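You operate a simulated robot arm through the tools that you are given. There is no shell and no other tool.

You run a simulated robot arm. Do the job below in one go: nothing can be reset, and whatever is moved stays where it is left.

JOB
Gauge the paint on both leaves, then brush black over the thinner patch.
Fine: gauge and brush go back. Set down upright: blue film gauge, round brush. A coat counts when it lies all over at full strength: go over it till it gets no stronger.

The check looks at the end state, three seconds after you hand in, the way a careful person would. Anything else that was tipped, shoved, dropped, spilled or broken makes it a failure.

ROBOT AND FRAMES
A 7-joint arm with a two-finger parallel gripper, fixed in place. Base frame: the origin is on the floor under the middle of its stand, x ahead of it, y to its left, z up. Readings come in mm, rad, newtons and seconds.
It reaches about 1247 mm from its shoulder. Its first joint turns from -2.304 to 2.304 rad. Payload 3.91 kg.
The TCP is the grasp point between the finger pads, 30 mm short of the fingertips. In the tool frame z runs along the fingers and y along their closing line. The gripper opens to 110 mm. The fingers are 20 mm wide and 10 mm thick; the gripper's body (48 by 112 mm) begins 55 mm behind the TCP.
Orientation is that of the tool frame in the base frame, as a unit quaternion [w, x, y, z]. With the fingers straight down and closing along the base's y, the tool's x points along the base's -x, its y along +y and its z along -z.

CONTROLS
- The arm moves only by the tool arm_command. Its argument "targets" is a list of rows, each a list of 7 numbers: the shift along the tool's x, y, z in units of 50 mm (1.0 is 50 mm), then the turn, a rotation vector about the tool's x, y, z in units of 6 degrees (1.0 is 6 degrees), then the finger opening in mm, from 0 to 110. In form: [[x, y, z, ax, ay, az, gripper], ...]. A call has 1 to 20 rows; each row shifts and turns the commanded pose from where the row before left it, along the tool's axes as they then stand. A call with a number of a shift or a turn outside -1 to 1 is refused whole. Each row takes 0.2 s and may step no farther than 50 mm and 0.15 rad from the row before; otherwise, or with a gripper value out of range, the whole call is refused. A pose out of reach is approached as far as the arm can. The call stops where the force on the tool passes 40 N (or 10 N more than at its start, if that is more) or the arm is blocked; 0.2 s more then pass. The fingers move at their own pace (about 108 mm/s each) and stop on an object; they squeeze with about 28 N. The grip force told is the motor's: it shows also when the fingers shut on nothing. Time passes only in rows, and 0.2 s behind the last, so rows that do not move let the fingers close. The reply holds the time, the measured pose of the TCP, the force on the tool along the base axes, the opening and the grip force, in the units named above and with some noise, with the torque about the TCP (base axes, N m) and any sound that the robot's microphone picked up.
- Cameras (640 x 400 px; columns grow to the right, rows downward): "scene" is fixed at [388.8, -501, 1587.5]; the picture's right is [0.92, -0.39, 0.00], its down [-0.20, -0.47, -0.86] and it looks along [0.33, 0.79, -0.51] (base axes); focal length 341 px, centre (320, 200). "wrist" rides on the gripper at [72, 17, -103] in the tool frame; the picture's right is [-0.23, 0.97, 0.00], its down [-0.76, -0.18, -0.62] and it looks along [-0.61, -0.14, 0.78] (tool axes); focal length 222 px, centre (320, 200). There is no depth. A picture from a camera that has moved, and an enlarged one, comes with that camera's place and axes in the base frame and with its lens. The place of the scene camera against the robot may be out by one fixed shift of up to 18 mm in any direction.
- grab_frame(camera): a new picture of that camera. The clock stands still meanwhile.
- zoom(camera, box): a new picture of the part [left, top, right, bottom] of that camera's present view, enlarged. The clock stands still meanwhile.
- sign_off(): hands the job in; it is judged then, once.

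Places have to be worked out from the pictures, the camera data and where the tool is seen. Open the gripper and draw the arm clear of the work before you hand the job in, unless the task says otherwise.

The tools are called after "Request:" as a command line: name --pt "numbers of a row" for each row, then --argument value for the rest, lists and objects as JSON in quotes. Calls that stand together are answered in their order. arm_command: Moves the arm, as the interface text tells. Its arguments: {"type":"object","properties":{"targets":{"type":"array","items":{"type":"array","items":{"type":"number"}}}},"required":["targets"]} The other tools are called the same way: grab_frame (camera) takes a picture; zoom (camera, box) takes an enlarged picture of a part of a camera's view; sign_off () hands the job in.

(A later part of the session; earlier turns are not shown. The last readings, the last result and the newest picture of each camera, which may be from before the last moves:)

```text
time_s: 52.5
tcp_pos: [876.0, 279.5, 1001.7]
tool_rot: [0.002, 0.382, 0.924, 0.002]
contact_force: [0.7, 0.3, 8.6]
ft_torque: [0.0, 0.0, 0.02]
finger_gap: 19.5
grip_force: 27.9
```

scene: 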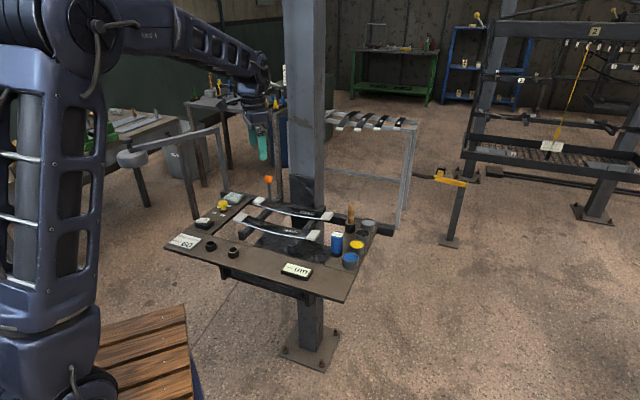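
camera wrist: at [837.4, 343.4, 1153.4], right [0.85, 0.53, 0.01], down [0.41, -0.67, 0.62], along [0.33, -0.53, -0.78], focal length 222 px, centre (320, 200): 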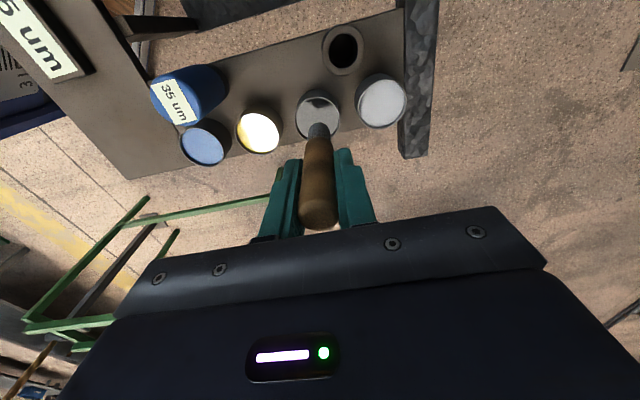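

Request:
arm_command --pt "0 0 0 0 0 0 8" --pt "0.08 0 0 0 0 0 8" --pt "-0.16 0 0 0 0 0 8" --pt "0.08 0 0 0 0 0 8" --pt "0 0 0 0 0 0 8"

Request:
zoom --camera "scene" --box '[335, 205, 385, 255]'

```text
time_s: 53.7
tcp_pos: [877.6, 280.7, 1000.8]
tool_rot: [0.002, 0.382, 0.924, 0.003]
contact_force: [3.7, -4.5, 13.3]
ft_torque: [-0.36, -0.28, 0.01]
finger_gap: 19.6
grip_force: 28.2
```

```text
8.00 times, centred on (360, 230) of scene
camera zoom: at [388.8, -501.0, 1587.5], right [0.92, -0.39, 0.0], down [-0.2, -0.47, -0.86], along [0.33, 0.79, -0.51], focal length 2728 px, centre (0, -40)
```

zoom: 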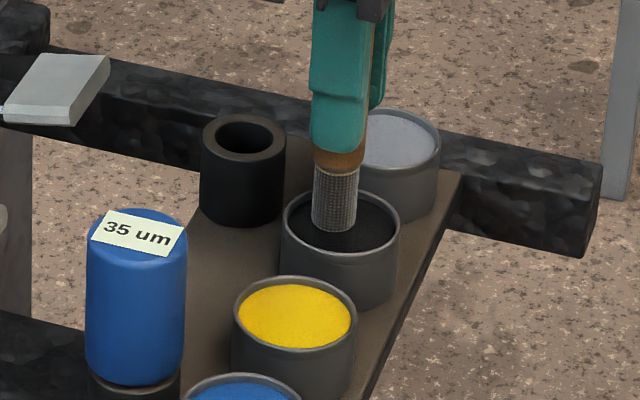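

The brush is loaded. I lift it out and carry it over leaf 17's right pale patch, whose centre is near u≈286, n≈856 (base about (809,403)).

Request:
arm_command --pt "0 0 -0.2 0 0 0 8" --pt "0 0 -0.5 0 0 0 8" --pt "0 0 -0.3 0 0 0 8" --pt "0.5 0.1 0 0 0 0 8" --pt "0.8 0.2 0 0 0 0 8" --pt "0.8 0.25 0 0 0 0 8" --pt "0.5 0.2 0 0 0 0 8" --pt "0.12 0.04 0 0 0 0 8" --pt "0 0 0 0 0 0 8"

Request:
grab_frame --camera "wrist"

Request:
zoom --camera "scene" --box '[300, 185, 350, 235]'

```text
time_s: 55.7
tcp_pos: [807.5, 404.9, 1053.0]
tool_rot: [0.001, 0.383, 0.924, 0.002]
contact_force: [0.1, -1.0, -0.3]
ft_torque: [0.0, 0.02, 0.0]
finger_gap: 19.8
grip_force: 27.6
```

```text
taken
camera wrist: at [768.3, 467.7, 1156.5], right [0.85, 0.53, 0.01], down [0.41, -0.67, 0.62], along [0.33, -0.53, -0.78], focal length 222 px, centre (320, 200)
```

wrist: 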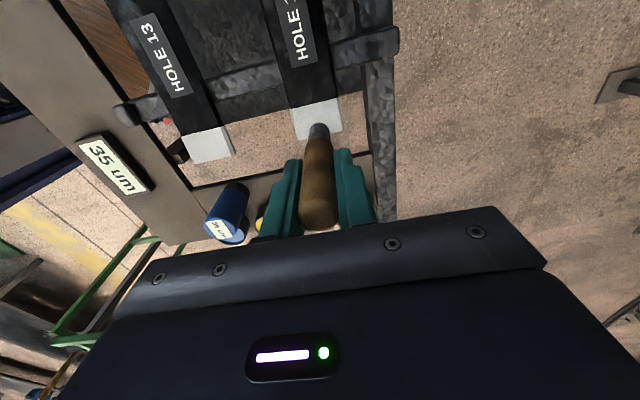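

```text
8.00 times, centred on (325, 210) of scene
camera zoom: at [388.8, -501.0, 1587.5], right [0.92, -0.39, 0.0], down [-0.2, -0.47, -0.86], along [0.33, 0.79, -0.51], focal length 2728 px, centre (280, 120)
```

zoom: 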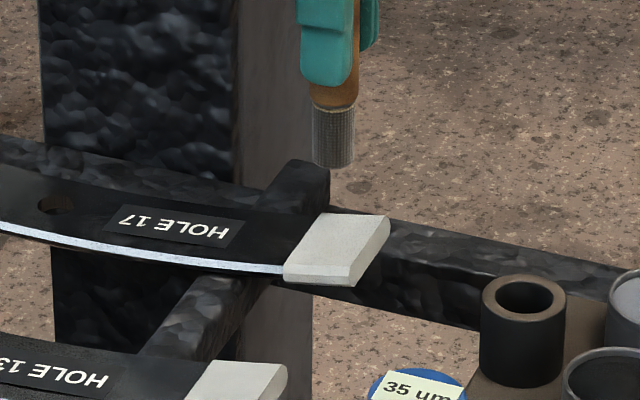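

Request:
arm_command --pt "0 0 0.4 0 0 0 8" --pt "0 0 0.28 0 0 0 8" --pt "0 0 0.06 0 0 0 8" --pt "0 0 0 0 0 0 8"

Request:
zoom --camera "scene" --box '[300, 185, 350, 235]'

```text
time_s: 56.7
tcp_pos: [808.3, 405.0, 1014.6]
tool_rot: [0.002, 0.381, 0.924, 0.002]
contact_force: [-0.9, -0.7, 1.9]
ft_torque: [-0.03, 0.05, 0.0]
finger_gap: 19.8
grip_force: 28.0
```

```text
8.00 times, centred on (325, 210) of scene
camera zoom: at [388.8, -501.0, 1587.5], right [0.92, -0.39, 0.0], down [-0.2, -0.47, -0.86], along [0.33, 0.79, -0.51], focal length 2728 px, centre (280, 120)
```

zoom: 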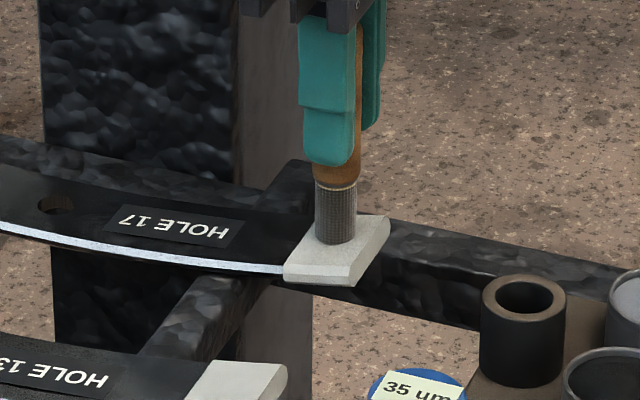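

The tip just touches the pale patch (about 2 N). I press slightly and make a short trial stroke across the patch.

Request:
arm_command --pt "0 0 0.02 0 0 0 8" --pt "0 0.15 0 0 0 0 8" --pt "0 -0.15 0 0 0 0 8" --pt "0 -0.15 0 0 0 0 8" --pt "0 0.15 0 0 0 0 8" --pt "0 0 0 0 0 0 8"

Request:
zoom --camera "scene" --box '[300, 185, 350, 235]'

Request:
zoom --camera "wrist" --box '[240, 60, 400, 200]'

```text
time_s: 58.1
tcp_pos: [808.6, 405.5, 1014.2]
tool_rot: [0.002, 0.382, 0.924, 0.002]
contact_force: [0.7, 0.0, -0.5]
ft_torque: [0.01, 0.02, 0.04]
finger_gap: 19.7
grip_force: 27.6
```

```text
8.00 times, centred on (325, 210) of scene
camera zoom: at [388.8, -501.0, 1587.5], right [0.92, -0.39, 0.0], down [-0.2, -0.47, -0.86], along [0.33, 0.79, -0.51], focal length 2728 px, centre (280, 120)
```

zoom: 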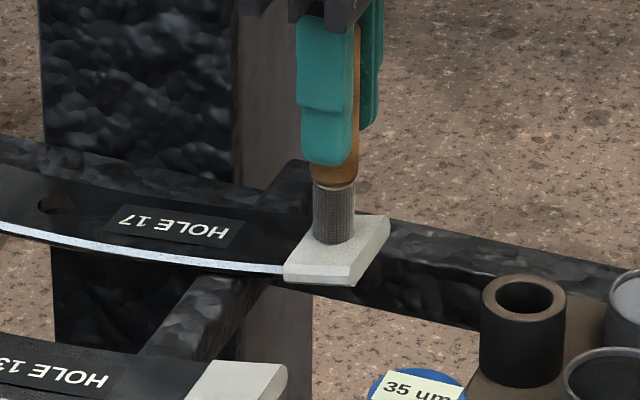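

```text
2.86 times, centred on (320, 130) of wrist
camera zoom: at [769.1, 468.4, 1117.7], right [0.85, 0.53, 0.01], down [0.41, -0.67, 0.62], along [0.33, -0.53, -0.78], focal length 635 px, centre (320, 400)
```

zoom: 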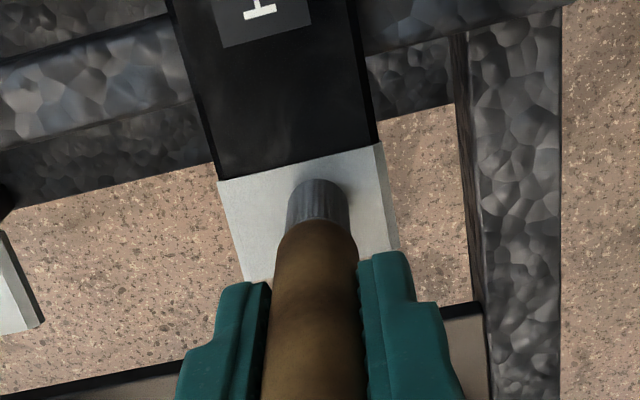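

No mark and no contact force yet. I press a little further down and check force.

Request:
arm_command --pt "0 0 0.03 0 0 0 8" --pt "0 0 0.02 0 0 0 8" --pt "0 0 0 0 0 0 8"

Request:
zoom --camera "scene" --box '[300, 185, 350, 235]'

```text
time_s: 58.9
tcp_pos: [808.0, 405.3, 1013.5]
tool_rot: [0.002, 0.382, 0.924, 0.003]
contact_force: [1.3, 0.6, 9.8]
ft_torque: [0.02, -0.15, 0.02]
finger_gap: 19.7
grip_force: 28.1
```

```text
8.00 times, centred on (325, 210) of scene
camera zoom: at [388.8, -501.0, 1587.5], right [0.92, -0.39, 0.0], down [-0.2, -0.47, -0.86], along [0.33, 0.79, -0.51], focal length 2728 px, centre (280, 120)
```

zoom: 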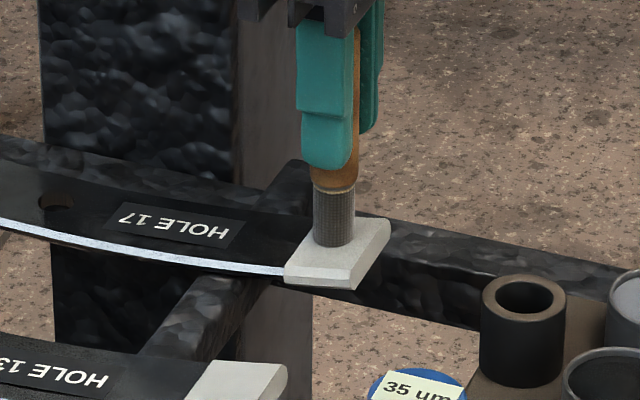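

Contact is about 10 N now; I make one short stroke at this pressure and lift slightly to look for a mark.

Request:
arm_command --pt "0 0.15 0 0 0 0 8" --pt "0 -0.15 0 0 0 0 8" --pt "0 -0.15 0 0 0 0 8" --pt "0 0.15 0 0 0 0 8"

Request:
zoom --camera "scene" --box '[300, 185, 350, 235]'

Request:
zoom --camera "wrist" --box '[240, 60, 400, 200]'

```text
time_s: 59.9
tcp_pos: [807.9, 402.7, 1011.9]
tool_rot: [0.002, 0.382, 0.924, 0.001]
contact_force: [-3.0, -2.5, 9.3]
ft_torque: [-0.18, 0.14, -0.04]
finger_gap: 19.6
grip_force: 27.7
```

```text
8.00 times, centred on (325, 210) of scene
camera zoom: at [388.8, -501.0, 1587.5], right [0.92, -0.39, 0.0], down [-0.2, -0.47, -0.86], along [0.33, 0.79, -0.51], focal length 2728 px, centre (280, 120)
```

zoom: 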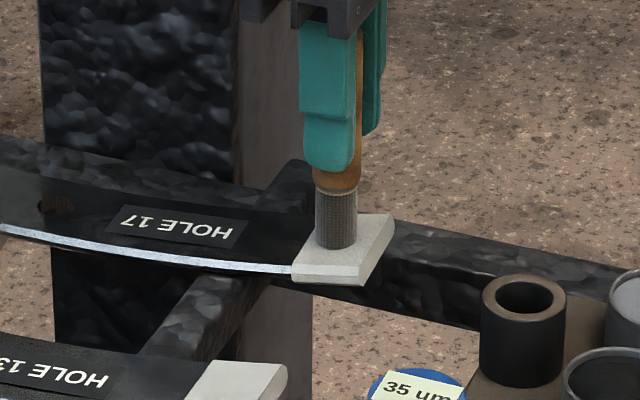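

```text
2.86 times, centred on (320, 130) of wrist
camera zoom: at [769.4, 466.3, 1116.1], right [0.85, 0.53, 0.01], down [0.41, -0.67, 0.62], along [0.33, -0.53, -0.78], focal length 635 px, centre (320, 400)
```

zoom: 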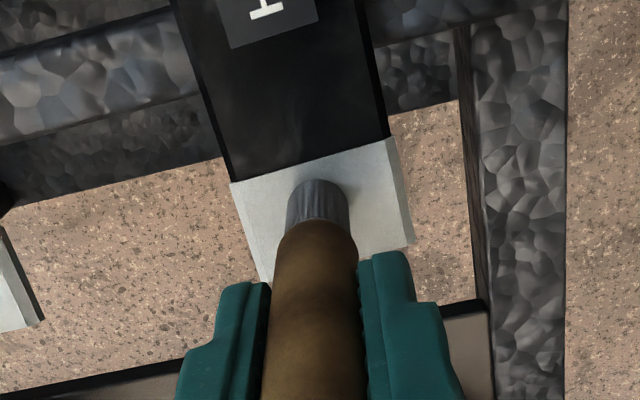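

The leaf shifts slightly under the stroke and the pale cap takes no mark, so I stop and lift off at once to look.

Request:
arm_command --pt "0 0 -0.1 0 0 0 8" --pt "0 0 -0.5 0 0 0 8" --pt "-0.4 0 -0.6 0 0 0 8" --pt "0 0 0 0 0 0 8"

Request:
zoom --camera "scene" --box '[235, 180, 345, 250]'

Request:
zoom --camera "scene" --box '[300, 185, 350, 235]'

Request:
zoom --camera "wrist" --box '[200, 0, 440, 200]'

```text
time_s: 60.9
tcp_pos: [822.0, 390.1, 1069.7]
tool_rot: [0.002, 0.383, 0.924, 0.002]
contact_force: [-0.2, 0.0, -0.2]
ft_torque: [0.0, 0.0, 0.03]
finger_gap: 19.8
grip_force: 28.1
```

```text
5.71 times, centred on (290, 215) of scene
camera zoom: at [388.8, -501.0, 1587.5], right [0.92, -0.39, 0.0], down [-0.2, -0.47, -0.86], along [0.33, 0.79, -0.51], focal length 1949 px, centre (491, 114)
```

zoom: 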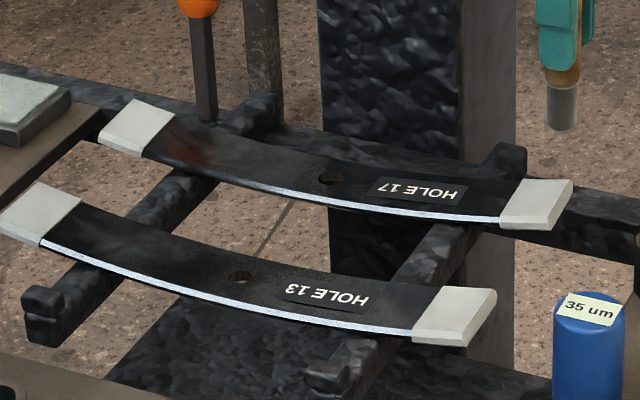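

```text
8.00 times, centred on (325, 210) of scene
camera zoom: at [388.8, -501.0, 1587.5], right [0.92, -0.39, 0.0], down [-0.2, -0.47, -0.86], along [0.33, 0.79, -0.51], focal length 2728 px, centre (280, 120)
```

zoom: 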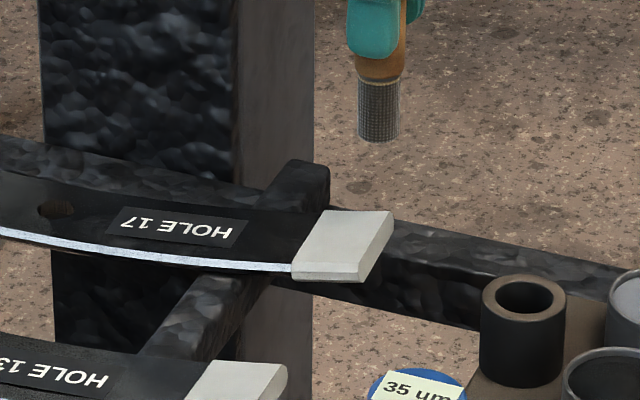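

```text
2.00 times, centred on (320, 100) of wrist
camera zoom: at [782.8, 454.2, 1173.3], right [0.85, 0.53, 0.01], down [0.41, -0.67, 0.62], along [0.33, -0.53, -0.78], focal length 444 px, centre (320, 400)
```

zoom: 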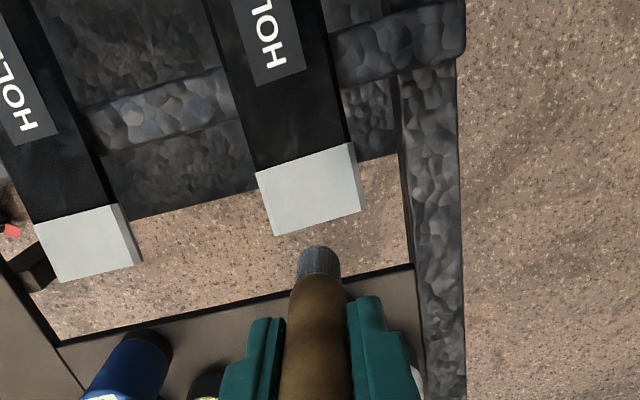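

Request:
zoom --camera "scene" --box '[316, 190, 346, 220]'

Request:
zoom --camera "scene" --box '[315, 206, 340, 224]'

Request:
zoom --camera "wrist" --box '[270, 60, 360, 160]'

```text
13.33 times, centred on (331, 205) of scene
camera zoom: at [388.8, -501.0, 1587.5], right [0.92, -0.39, 0.0], down [-0.2, -0.47, -0.86], along [0.33, 0.79, -0.51], focal length 4547 px, centre (173, 133)
```

zoom: 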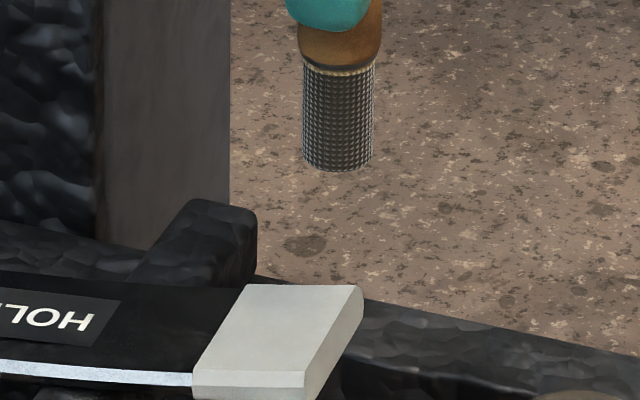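

```text
16.00 times, centred on (328, 215) of scene
camera zoom: at [388.8, -501.0, 1587.5], right [0.92, -0.39, 0.0], down [-0.2, -0.47, -0.86], along [0.33, 0.79, -0.51], focal length 5457 px, centre (200, -40)
```

zoom: 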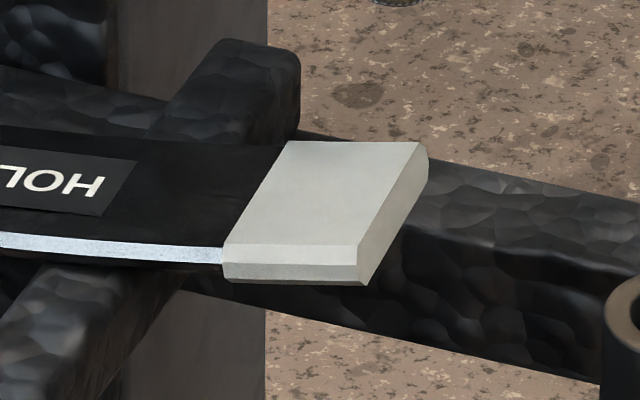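

```text
4.00 times, centred on (315, 110) of wrist
camera zoom: at [782.8, 454.2, 1173.3], right [0.85, 0.53, 0.01], down [0.41, -0.67, 0.62], along [0.33, -0.53, -0.78], focal length 888 px, centre (340, 560)
```

zoom: 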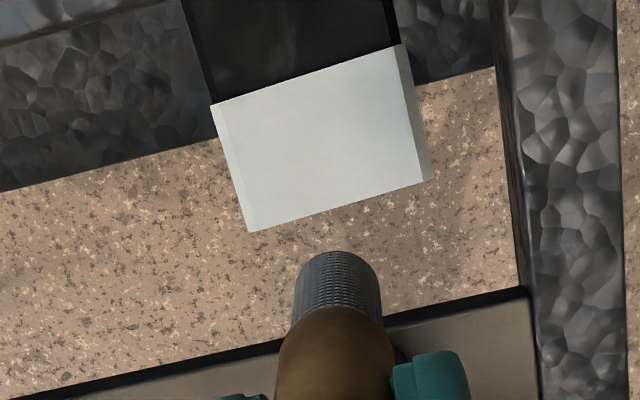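

The cap is a solid bevelled end pad and takes no paint, so the paint lies on the leaf's dark face. I hold the brush high between the leaves and look again at leaf 17's face for the patch.

Request:
arm_command --pt "0.4 -0.2 0 0 0 0 8" --pt "0.7 -0.4 0 0 0 0 8" --pt "0.7 -0.4 0 0 0 0 8" --pt "0.7 0 0 0 0 0 8" --pt "0.5 0 0.2 0 0 0 8" --pt "0 0 0 0 0 0 8"

Request:
grab_frame --camera "wrist"

Request:
zoom --camera "wrist" --box '[300, 0, 480, 120]'

Request:
zoom --camera "wrist" --box '[160, 0, 320, 120]'

```text
time_s: 62.3
tcp_pos: [678.7, 459.8, 1061.7]
tool_rot: [0.002, 0.382, 0.924, 0.003]
contact_force: [-0.4, -0.2, -0.5]
ft_torque: [-0.02, 0.0, 0.01]
finger_gap: 19.7
grip_force: 28.3
```

```text
taken
camera wrist: at [639.9, 523.4, 1165.5], right [0.85, 0.53, 0.01], down [0.41, -0.67, 0.62], along [0.33, -0.53, -0.78], focal length 222 px, centre (320, 200)
```

wrist: 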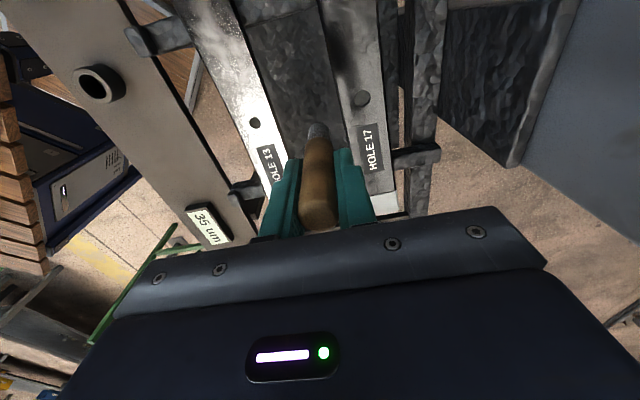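

```text
3.33 times, centred on (390, 60) of wrist
camera zoom: at [639.9, 523.4, 1165.5], right [0.85, 0.53, 0.01], down [0.41, -0.67, 0.62], along [0.33, -0.53, -0.78], focal length 740 px, centre (87, 667)
```

zoom: 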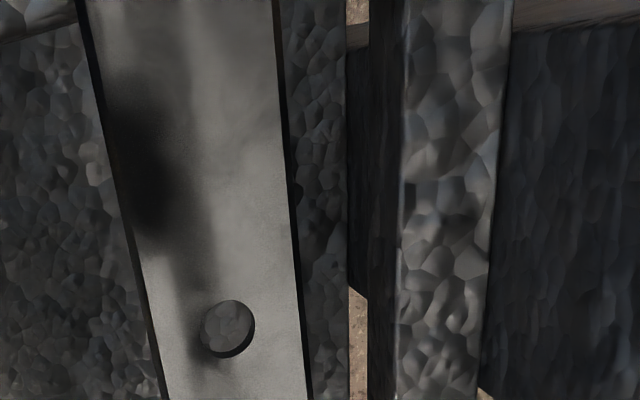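

```text
3.33 times, centred on (240, 60) of wrist
camera zoom: at [639.9, 523.4, 1165.5], right [0.85, 0.53, 0.01], down [0.41, -0.67, 0.62], along [0.33, -0.53, -0.78], focal length 740 px, centre (587, 667)
```

zoom: 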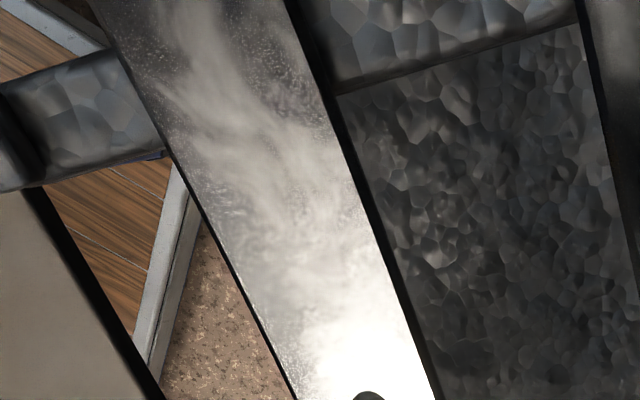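

A smoky film texture shows on the left halves of both leaves, between left pad and hole, so that may be the patch. I move the brush above leaf 17's left half near u≈90 for a gentle dab test.

Request:
arm_command --pt "0.4 0.3 0 0 0 0 8" --pt "0.5 0.4 0 0 0 0 8" --pt "0.4 0.34 0 0 0 0 8" --pt "0 0 0 0 0 0 8"

Request:
grab_frame --camera "wrist"

Request:
grab_frame --camera "scene"

Request:
zoom --camera "scene" --box '[240, 150, 340, 230]'

```text
time_s: 63.3
tcp_pos: [671.1, 540.9, 1060.7]
tool_rot: [0.001, 0.382, 0.924, 0.002]
contact_force: [0.1, -0.4, -1.3]
ft_torque: [0.0, 0.02, 0.02]
finger_gap: 19.7
grip_force: 27.2
```

```text
taken
camera wrist: at [631.4, 604.4, 1164.2], right [0.85, 0.53, 0.01], down [0.41, -0.67, 0.62], along [0.33, -0.53, -0.78], focal length 222 px, centre (320, 200)
```

wrist: 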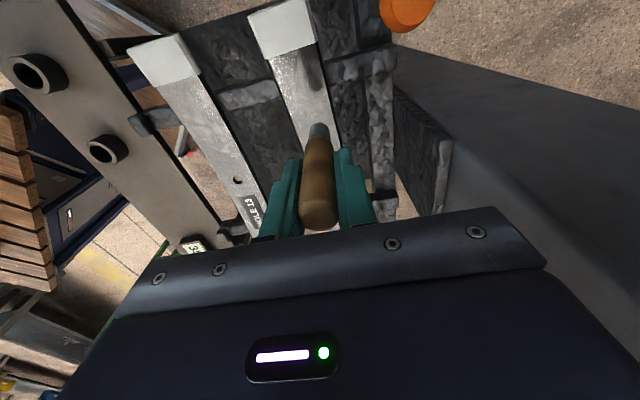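

```text
taken
```

scene: 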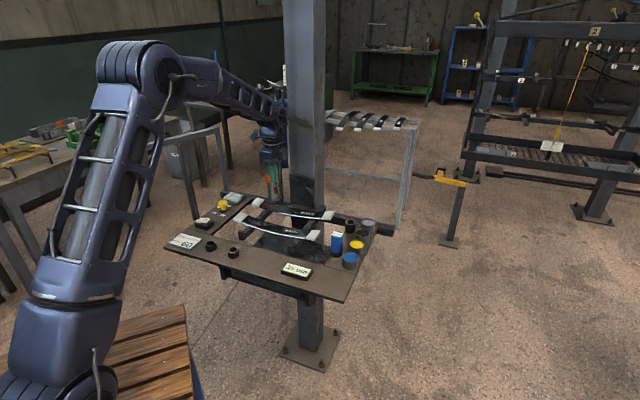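

```text
5.00 times, centred on (290, 190) of scene
camera zoom: at [388.8, -501.0, 1587.5], right [0.92, -0.39, 0.0], down [-0.2, -0.47, -0.86], along [0.33, 0.79, -0.51], focal length 1705 px, centre (470, 250)
```

zoom: 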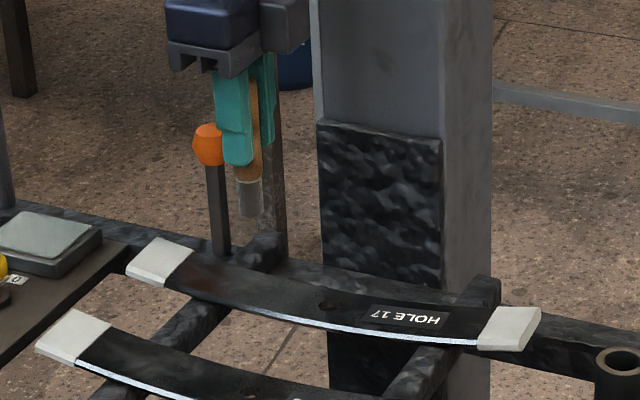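

Request:
zoom --camera "wrist" --box '[120, 0, 360, 160]'

Request:
zoom --camera "wrist" --box '[240, 20, 370, 160]'

```text
2.50 times, centred on (240, 80) of wrist
camera zoom: at [631.4, 604.4, 1164.2], right [0.85, 0.53, 0.01], down [0.41, -0.67, 0.62], along [0.33, -0.53, -0.78], focal length 555 px, centre (520, 500)
```

zoom: 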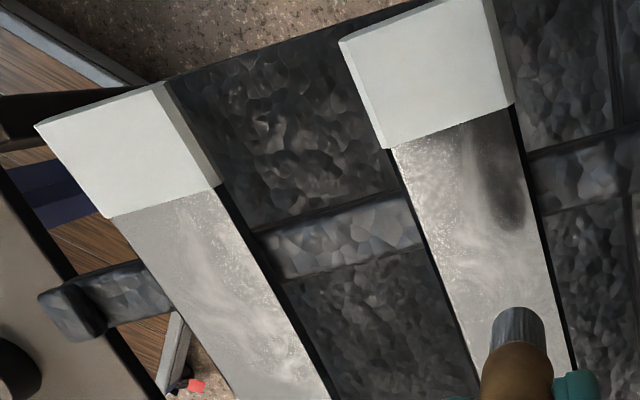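

```text
2.86 times, centred on (305, 90) of wrist
camera zoom: at [631.4, 604.4, 1164.2], right [0.85, 0.53, 0.01], down [0.41, -0.67, 0.62], along [0.33, -0.53, -0.78], focal length 635 px, centre (363, 514)
```

zoom: 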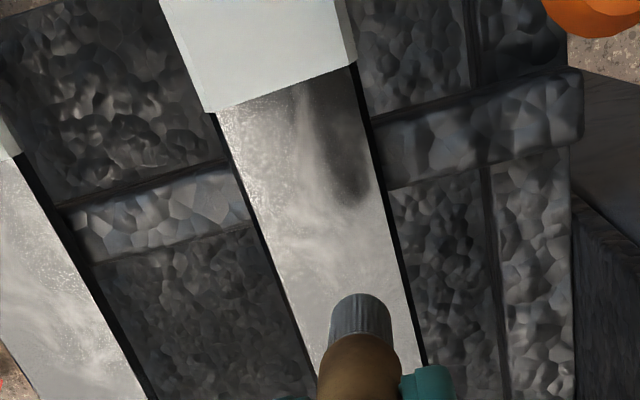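

No visible patch boundary. I lower the brush onto leaf 17's left half for a vertical dab with light force only.

Request:
arm_command --pt "0 0 0.5 0 0 0 8" --pt "0 0 0.4 0 0 0 8" --pt "0 0 0.08 0 0 0 8" --pt "0 0 0 0 0 0 8"

```text
time_s: 64.3
tcp_pos: [670.6, 543.6, 1010.6]
tool_rot: [0.001, 0.382, 0.924, 0.003]
contact_force: [-0.5, 0.0, -0.6]
ft_torque: [-0.01, -0.01, 0.01]
finger_gap: 20.0
grip_force: 28.0
```

Request:
arm_command --pt "0 0 0.05 0 0 0 8" --pt "0 0 0.03 0 0 0 8" --pt "0 0 0 0 0 0 8"

Request:
zoom --camera "scene" --box '[250, 180, 310, 225]'

```text
time_s: 65.1
tcp_pos: [671.2, 543.4, 1007.8]
tool_rot: [0.003, 0.382, 0.924, 0.001]
contact_force: [-0.1, -0.3, -0.3]
ft_torque: [0.0, 0.05, 0.03]
finger_gap: 19.7
grip_force: 28.0
```

```text
8.89 times, centred on (280, 202) of scene
camera zoom: at [388.8, -501.0, 1587.5], right [0.92, -0.39, 0.0], down [-0.2, -0.47, -0.86], along [0.33, 0.79, -0.51], focal length 3031 px, centre (676, 178)
```

zoom: 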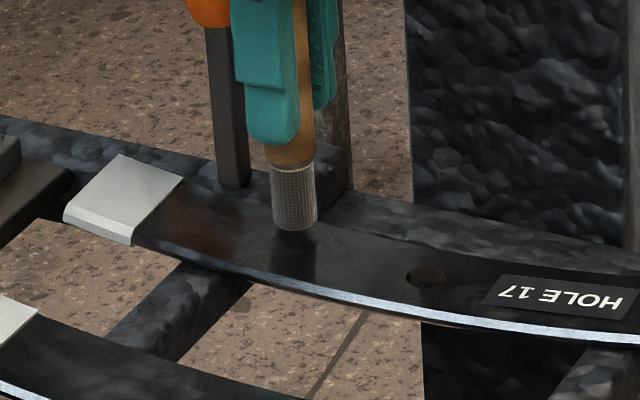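

Request:
arm_command --pt "0 -0.08 0 0 0 0 8" --pt "0 0 0.04 0 0 0 8" --pt "0 0 0 0 0 0 8"

Request:
zoom --camera "scene" --box '[250, 180, 310, 225]'

```text
time_s: 65.9
tcp_pos: [668.9, 541.5, 1005.3]
tool_rot: [0.001, 0.381, 0.924, 0.002]
contact_force: [0.2, 0.3, -1.0]
ft_torque: [0.01, -0.03, 0.0]
finger_gap: 19.7
grip_force: 28.0
```

```text
8.89 times, centred on (280, 202) of scene
camera zoom: at [388.8, -501.0, 1587.5], right [0.92, -0.39, 0.0], down [-0.2, -0.47, -0.86], along [0.33, 0.79, -0.51], focal length 3031 px, centre (676, 178)
```

zoom: 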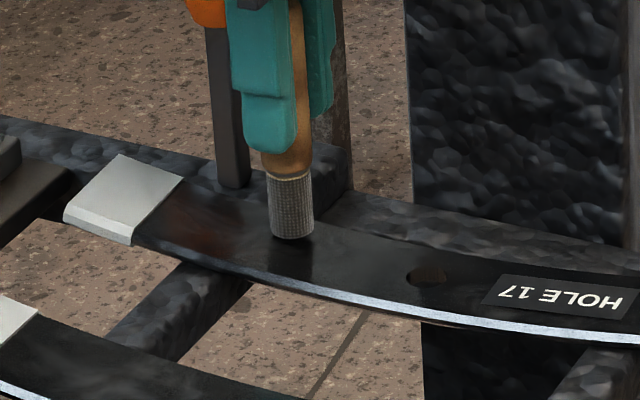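

Request:
arm_command --pt "0 0 0.03 0 0 0 8" --pt "0 0 0 0 0 0 8"

```text
time_s: 66.5
tcp_pos: [669.5, 540.4, 1004.0]
tool_rot: [0.002, 0.382, 0.924, 0.002]
contact_force: [0.5, 0.5, -0.2]
ft_torque: [0.03, 0.04, 0.02]
finger_gap: 19.8
grip_force: 28.3
```

Request:
arm_command --pt "0 0 0.03 0 0 0 8" --pt "0 0 0 0 0 0 8"

Request:
zoom --camera "scene" --box '[250, 180, 310, 225]'

```text
time_s: 67.1
tcp_pos: [668.8, 540.4, 1003.2]
tool_rot: [0.002, 0.382, 0.924, 0.003]
contact_force: [0.1, -0.6, 6.5]
ft_torque: [-0.03, 0.08, 0.0]
finger_gap: 19.7
grip_force: 27.5
```

```text
8.89 times, centred on (280, 202) of scene
camera zoom: at [388.8, -501.0, 1587.5], right [0.92, -0.39, 0.0], down [-0.2, -0.47, -0.86], along [0.33, 0.79, -0.51], focal length 3031 px, centre (676, 178)
```

zoom: 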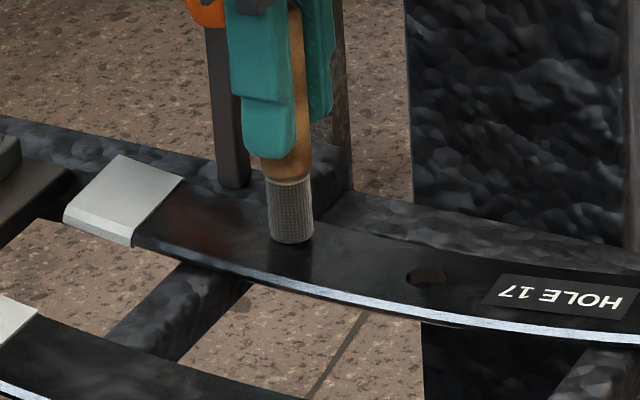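

Contact at about 6.5 N. I hold briefly, then lift straight up and look for a mark.

Request:
arm_command --pt "0 0 0 0 0 0 8" --pt "0 0 0 0 0 0 8" --pt "0 0 -0.3 0 0 0 8" --pt "0 0 -0.6 0 0 0 8" --pt "0 0 -0.3 0 0 0 8" --pt "0 0 0 0 0 0 8"

Request:
zoom --camera "scene" --box '[250, 180, 310, 225]'

Request:
zoom --camera "wrist" --box '[240, 20, 370, 160]'

```text
time_s: 68.5
tcp_pos: [668.7, 541.8, 1062.4]
tool_rot: [0.003, 0.382, 0.924, 0.002]
contact_force: [0.1, -0.5, 0.6]
ft_torque: [-0.02, -0.03, 0.01]
finger_gap: 19.9
grip_force: 28.5
```

```text
8.89 times, centred on (280, 202) of scene
camera zoom: at [388.8, -501.0, 1587.5], right [0.92, -0.39, 0.0], down [-0.2, -0.47, -0.86], along [0.33, 0.79, -0.51], focal length 3031 px, centre (676, 178)
```

zoom: 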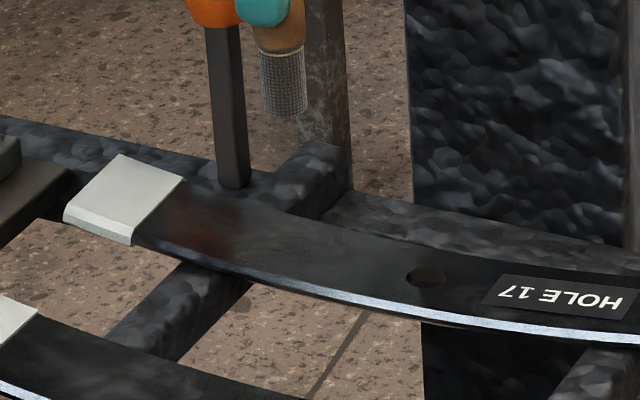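

```text
2.86 times, centred on (305, 90) of wrist
camera zoom: at [631.1, 604.9, 1165.4], right [0.85, 0.53, 0.01], down [0.41, -0.67, 0.62], along [0.33, -0.53, -0.78], focal length 635 px, centre (363, 514)
```

zoom: 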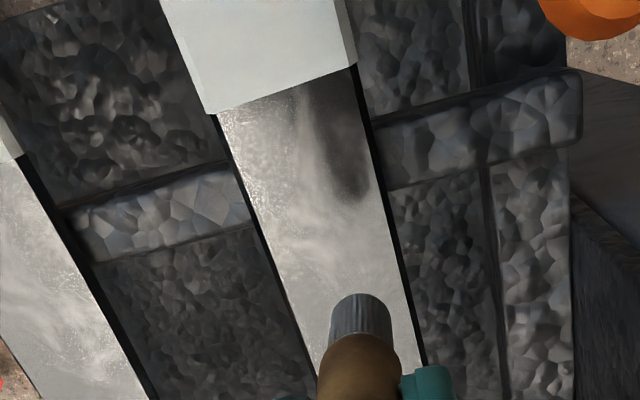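

Request:
arm_command --pt "-0.6 -0.1 0 0 0 0 8" --pt "-0.6 -0.2 0 0 0 0 8" --pt "0 0 0 0 0 0 8"

Request:
zoom --camera "wrist" --box '[260, 0, 420, 130]'

Request:
zoom --camera "scene" --box '[260, 195, 300, 225]'

```text
time_s: 69.3
tcp_pos: [701.1, 487.1, 1062.1]
tool_rot: [0.001, 0.382, 0.924, 0.003]
contact_force: [-0.3, 0.5, 0.7]
ft_torque: [0.0, 0.01, -0.03]
finger_gap: 19.6
grip_force: 27.9
```

```text
3.08 times, centred on (340, 65) of wrist
camera zoom: at [662.3, 550.5, 1165.8], right [0.85, 0.53, 0.01], down [0.41, -0.67, 0.62], along [0.33, -0.53, -0.78], focal length 684 px, centre (258, 615)
```

zoom: 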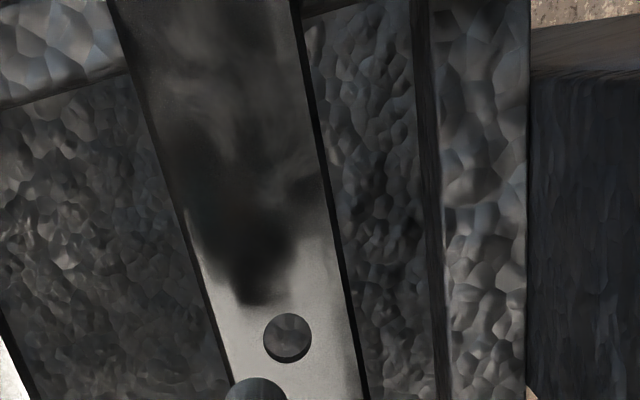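

```text
13.33 times, centred on (280, 210) of scene
camera zoom: at [388.8, -501.0, 1587.5], right [0.92, -0.39, 0.0], down [-0.2, -0.47, -0.86], along [0.33, 0.79, -0.51], focal length 4547 px, centre (853, 67)
```

zoom: 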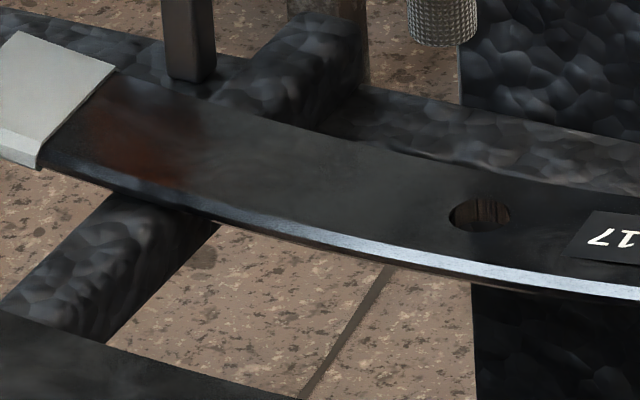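

Request:
zoom --camera "scene" --box '[270, 175, 310, 205]'

Request:
grab_frame --camera "wrist"

```text
13.33 times, centred on (290, 190) of scene
camera zoom: at [388.8, -501.0, 1587.5], right [0.92, -0.39, 0.0], down [-0.2, -0.47, -0.86], along [0.33, 0.79, -0.51], focal length 4547 px, centre (720, 333)
```

zoom: 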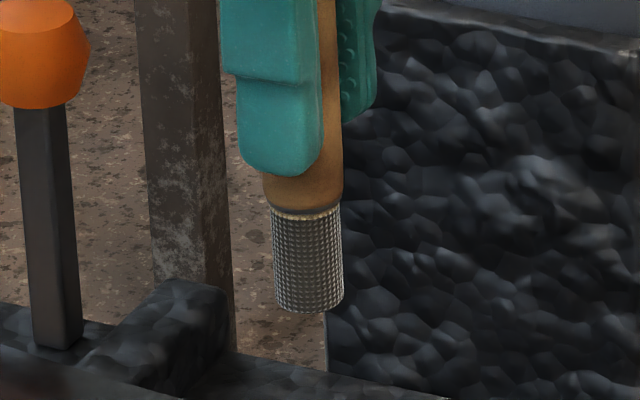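

```text
taken
camera wrist: at [662.3, 550.5, 1165.8], right [0.85, 0.53, 0.01], down [0.41, -0.67, 0.62], along [0.33, -0.53, -0.78], focal length 222 px, centre (320, 200)
```

wrist: 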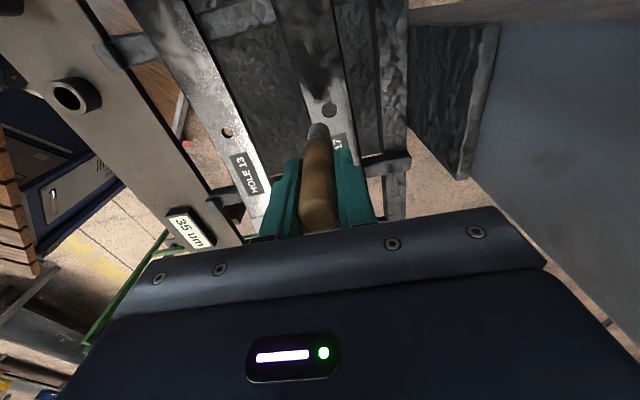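

A single dab shows nothing clear on the dark face. I try light strokes along the leaf (2–3 N, so it cannot drag) at the same spot and then look again.

Request:
arm_command --pt "0.6 0.2 0 0 0 0 8" --pt "0.6 0.1 0 0 0 0 8" --pt "0 0 0.6 0 0 0 8" --pt "0 0 0.5 0 0 0 8" --pt "0 0 0.08 0 0 0 8" --pt "0 0 0 0 0 0 8"

```text
time_s: 70.7
tcp_pos: [671.1, 540.5, 1005.3]
tool_rot: [0.002, 0.382, 0.924, 0.003]
contact_force: [1.1, -0.4, -1.5]
ft_torque: [0.01, -0.04, 0.01]
finger_gap: 19.8
grip_force: 28.5
```

Request:
arm_command --pt "0 0 0.02 0 0 0 8" --pt "0 0 0 0 0 0 8"

```text
time_s: 71.3
tcp_pos: [670.9, 540.5, 1003.8]
tool_rot: [0.002, 0.382, 0.924, 0.002]
contact_force: [-0.3, -0.3, -0.7]
ft_torque: [-0.02, 0.0, -0.01]
finger_gap: 19.8
grip_force: 27.6
```

Request:
arm_command --pt "0 0 0.02 0 0 0 8" --pt "0 0 0 0 0 0 8"

```text
time_s: 71.9
tcp_pos: [668.3, 541.1, 1003.6]
tool_rot: [0.003, 0.383, 0.924, 0.004]
contact_force: [2.7, -1.4, 7.7]
ft_torque: [-0.07, -0.18, 0.0]
finger_gap: 19.3
grip_force: 27.7
```

Request:
arm_command --pt "-0.1 0 -0.01 0 0 0 8" --pt "-0.1 0 0.005 0 0 0 8" --pt "-0.1 0 0.01 0 0 0 8" --pt "0.1 0 -0.005 0 0 0 8" --pt "0.1 0 -0.005 0 0 0 8" --pt "0.1 0 -0.005 0 0 0 8"

Request:
zoom --camera "scene" --box '[250, 180, 310, 225]'

```text
time_s: 73.3
tcp_pos: [670.2, 538.5, 1003.3]
tool_rot: [0.002, 0.383, 0.924, 0.003]
contact_force: [2.6, -1.7, 5.9]
ft_torque: [-0.08, -0.15, 0.01]
finger_gap: 19.7
grip_force: 28.0
```

```text
8.89 times, centred on (280, 202) of scene
camera zoom: at [388.8, -501.0, 1587.5], right [0.92, -0.39, 0.0], down [-0.2, -0.47, -0.86], along [0.33, 0.79, -0.51], focal length 3031 px, centre (676, 178)
```

zoom: 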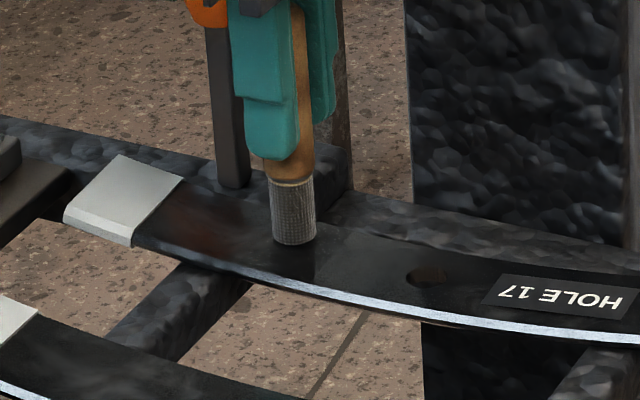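

Request:
arm_command --pt "0 0 -0.3 0 0 0 8" --pt "0 0 -0.6 0 0 0 8" --pt "0 0 -0.3 0 0 0 8" --pt "0 0 0 0 0 0 8"

Request:
zoom --camera "scene" --box '[260, 195, 300, 225]'

Request:
zoom --camera "scene" --box '[250, 180, 310, 225]'

```text
time_s: 74.3
tcp_pos: [669.8, 539.8, 1063.3]
tool_rot: [0.003, 0.383, 0.924, 0.002]
contact_force: [0.9, 0.4, -0.3]
ft_torque: [-0.02, 0.0, -0.01]
finger_gap: 19.5
grip_force: 28.3
```

```text
13.33 times, centred on (280, 210) of scene
camera zoom: at [388.8, -501.0, 1587.5], right [0.92, -0.39, 0.0], down [-0.2, -0.47, -0.86], along [0.33, 0.79, -0.51], focal length 4547 px, centre (853, 67)
```

zoom: 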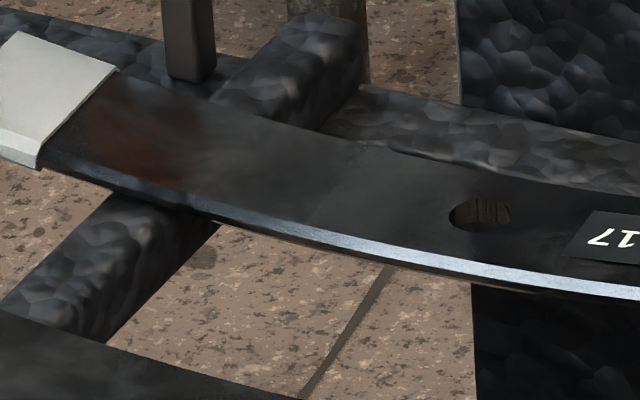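

```text
8.89 times, centred on (280, 202) of scene
camera zoom: at [388.8, -501.0, 1587.5], right [0.92, -0.39, 0.0], down [-0.2, -0.47, -0.86], along [0.33, 0.79, -0.51], focal length 3031 px, centre (676, 178)
```

zoom: 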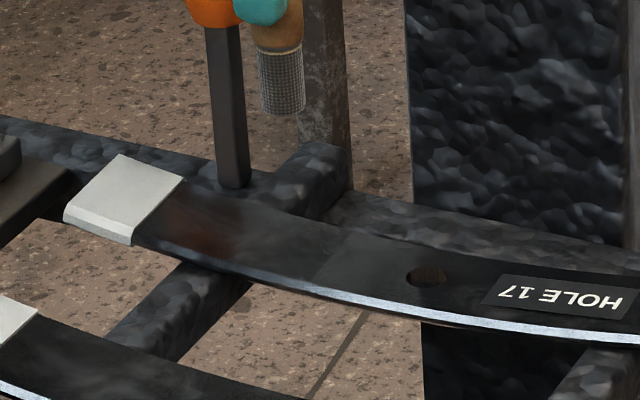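

A faint straight edge has appeared across leaf 17 near u≈105, so the left half is taking paint. I shift aside to see the brushed area from above.

Request:
arm_command --pt "-0.6 -0.2 -0.3 0 0 0 8" --pt "-0.6 -0.4 -0.3 0 0 0 8" --pt "0 -0.4 0 0 0 0 8" --pt "0 0 0 0 0 0 8"

Request:
zoom --camera "wrist" --box '[280, 0, 440, 130]'

Request:
zoom --camera "scene" --box '[258, 198, 290, 222]'

```text
time_s: 75.3
tcp_pos: [674.1, 462.8, 1092.0]
tool_rot: [0.003, 0.382, 0.924, 0.002]
contact_force: [0.4, 0.7, -0.1]
ft_torque: [-0.03, 0.01, 0.01]
finger_gap: 19.8
grip_force: 27.1
```

```text
3.08 times, centred on (360, 65) of wrist
camera zoom: at [635.0, 526.6, 1195.3], right [0.85, 0.53, 0.01], down [0.41, -0.67, 0.62], along [0.33, -0.53, -0.78], focal length 684 px, centre (197, 615)
```

zoom: 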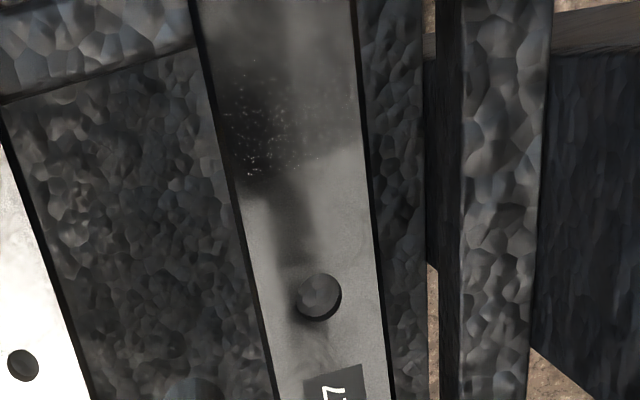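

```text
16.00 times, centred on (274, 210) of scene
camera zoom: at [388.8, -501.0, 1587.5], right [0.92, -0.39, 0.0], down [-0.2, -0.47, -0.86], along [0.33, 0.79, -0.51], focal length 5457 px, centre (1056, 40)
```

zoom: 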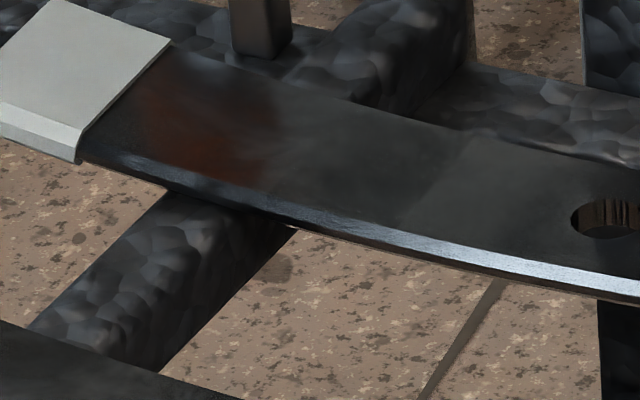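

From above a black coat with a sharp right edge at u≈108 is visible on leaf 17's left half: that is the patch. I return to the last contact pose and stroke toward the left pad, following the leaf's curve.

Request:
arm_command --pt "0 0.4 0 0 0 0 8" --pt "0.6 0.4 0.3 0 0 0 8" --pt "0.6 0.2 0.3 0 0 0 8" --pt "0 0 0.6 0 0 0 8" --pt "0 0 0.5 0 0 0 8" --pt "0 0 0.1 0 0 0 8" --pt "0 0 0 0 0 0 8"

```text
time_s: 76.9
tcp_pos: [669.6, 540.7, 1002.9]
tool_rot: [0.003, 0.382, 0.924, 0.003]
contact_force: [-1.3, -1.5, 11.1]
ft_torque: [0.02, 0.13, 0.04]
finger_gap: 19.8
grip_force: 28.1
```

Request:
arm_command --pt "0.1 0 -0.02 0 0 0 8" --pt "0.1 0 -0.008 0 0 0 8" --pt "0.1 0 -0.008 0 0 0 8" --pt "0.1 0 -0.008 0 0 0 8" --pt "0 0 0 0 0 0 8"

Request:
zoom --camera "scene" --box '[250, 180, 310, 225]'

```text
time_s: 78.1
tcp_pos: [655.5, 556.6, 1006.2]
tool_rot: [0.002, 0.382, 0.924, 0.002]
contact_force: [1.2, -0.4, 3.2]
ft_torque: [-0.03, -0.06, 0.01]
finger_gap: 19.6
grip_force: 27.8
```

```text
8.89 times, centred on (280, 202) of scene
camera zoom: at [388.8, -501.0, 1587.5], right [0.92, -0.39, 0.0], down [-0.2, -0.47, -0.86], along [0.33, 0.79, -0.51], focal length 3031 px, centre (676, 178)
```

zoom: 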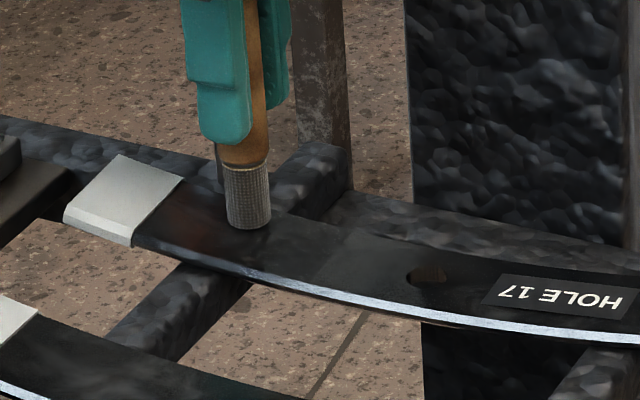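

Request:
arm_command --pt "0.1 0 -0.008 0 0 0 8" --pt "0.1 0 -0.009 0 0 0 8" --pt "0.1 0 -0.009 0 0 0 8" --pt "0.1 0 -0.01 0 0 0 8" --pt "0 0 0 0 0 0 8"

Request:
zoom --camera "scene" --box '[250, 180, 310, 225]'

```text
time_s: 79.3
tcp_pos: [640.2, 570.8, 1007.3]
tool_rot: [0.002, 0.382, 0.924, 0.003]
contact_force: [5.9, -3.3, 17.6]
ft_torque: [-0.04, -0.3, -0.04]
finger_gap: 19.6
grip_force: 27.9
```

```text
8.89 times, centred on (280, 202) of scene
camera zoom: at [388.8, -501.0, 1587.5], right [0.92, -0.39, 0.0], down [-0.2, -0.47, -0.86], along [0.33, 0.79, -0.51], focal length 3031 px, centre (676, 178)
```

zoom: 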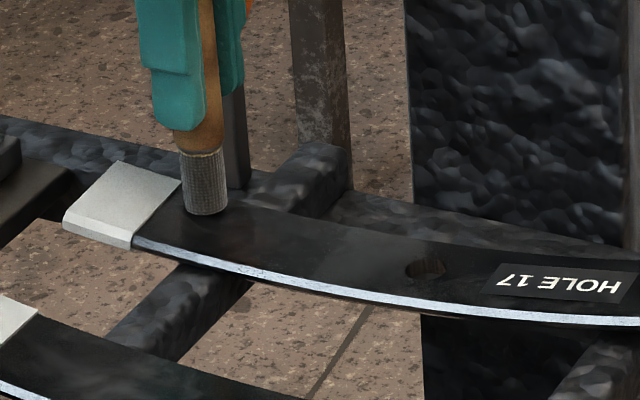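

The force rose to 17 N and the leaf tips slightly beyond its support, so I ease off straight away.

Request:
arm_command --pt "-0.02 0 -0.04 0 0 0 8" --pt "0 0 -0.06 0 0 0 8" --pt "0 0 -0.1 0 0 0 8" --pt "0 0 -0.4 0 0 0 8" --pt "0 0 0 0 0 0 8"

Request:
zoom --camera "scene" --box '[250, 180, 310, 225]'

Request:
zoom --camera "scene" --box '[240, 185, 350, 245]'

```text
time_s: 80.5
tcp_pos: [639.8, 570.2, 1037.8]
tool_rot: [0.002, 0.382, 0.924, 0.003]
contact_force: [-1.0, 0.0, 0.5]
ft_torque: [-0.02, -0.01, 0.06]
finger_gap: 19.9
grip_force: 28.0
```

```text
8.89 times, centred on (280, 202) of scene
camera zoom: at [388.8, -501.0, 1587.5], right [0.92, -0.39, 0.0], down [-0.2, -0.47, -0.86], along [0.33, 0.79, -0.51], focal length 3031 px, centre (676, 178)
```

zoom: 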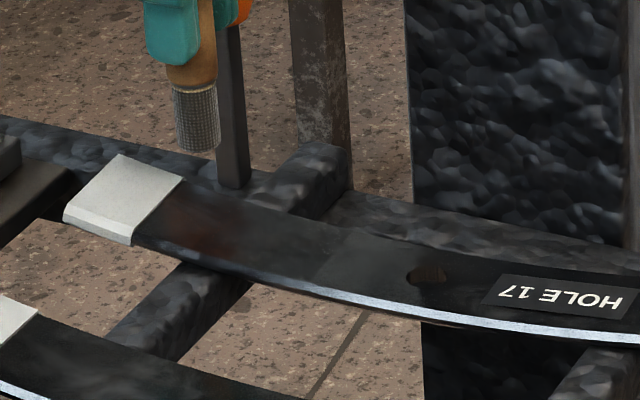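

```text
5.82 times, centred on (295, 215) of scene
camera zoom: at [388.8, -501.0, 1587.5], right [0.92, -0.39, 0.0], down [-0.2, -0.47, -0.86], along [0.33, 0.79, -0.51], focal length 1984 px, centre (466, 113)
```

zoom: 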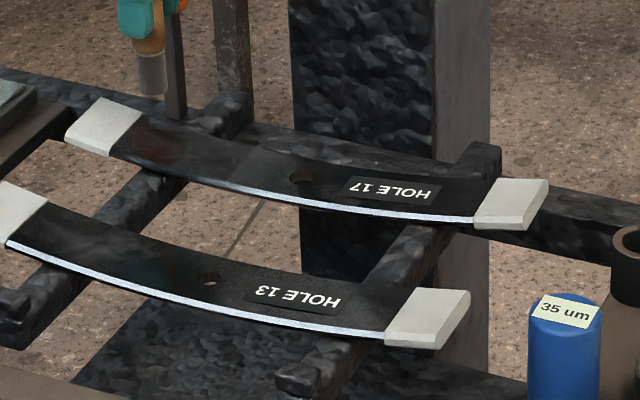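

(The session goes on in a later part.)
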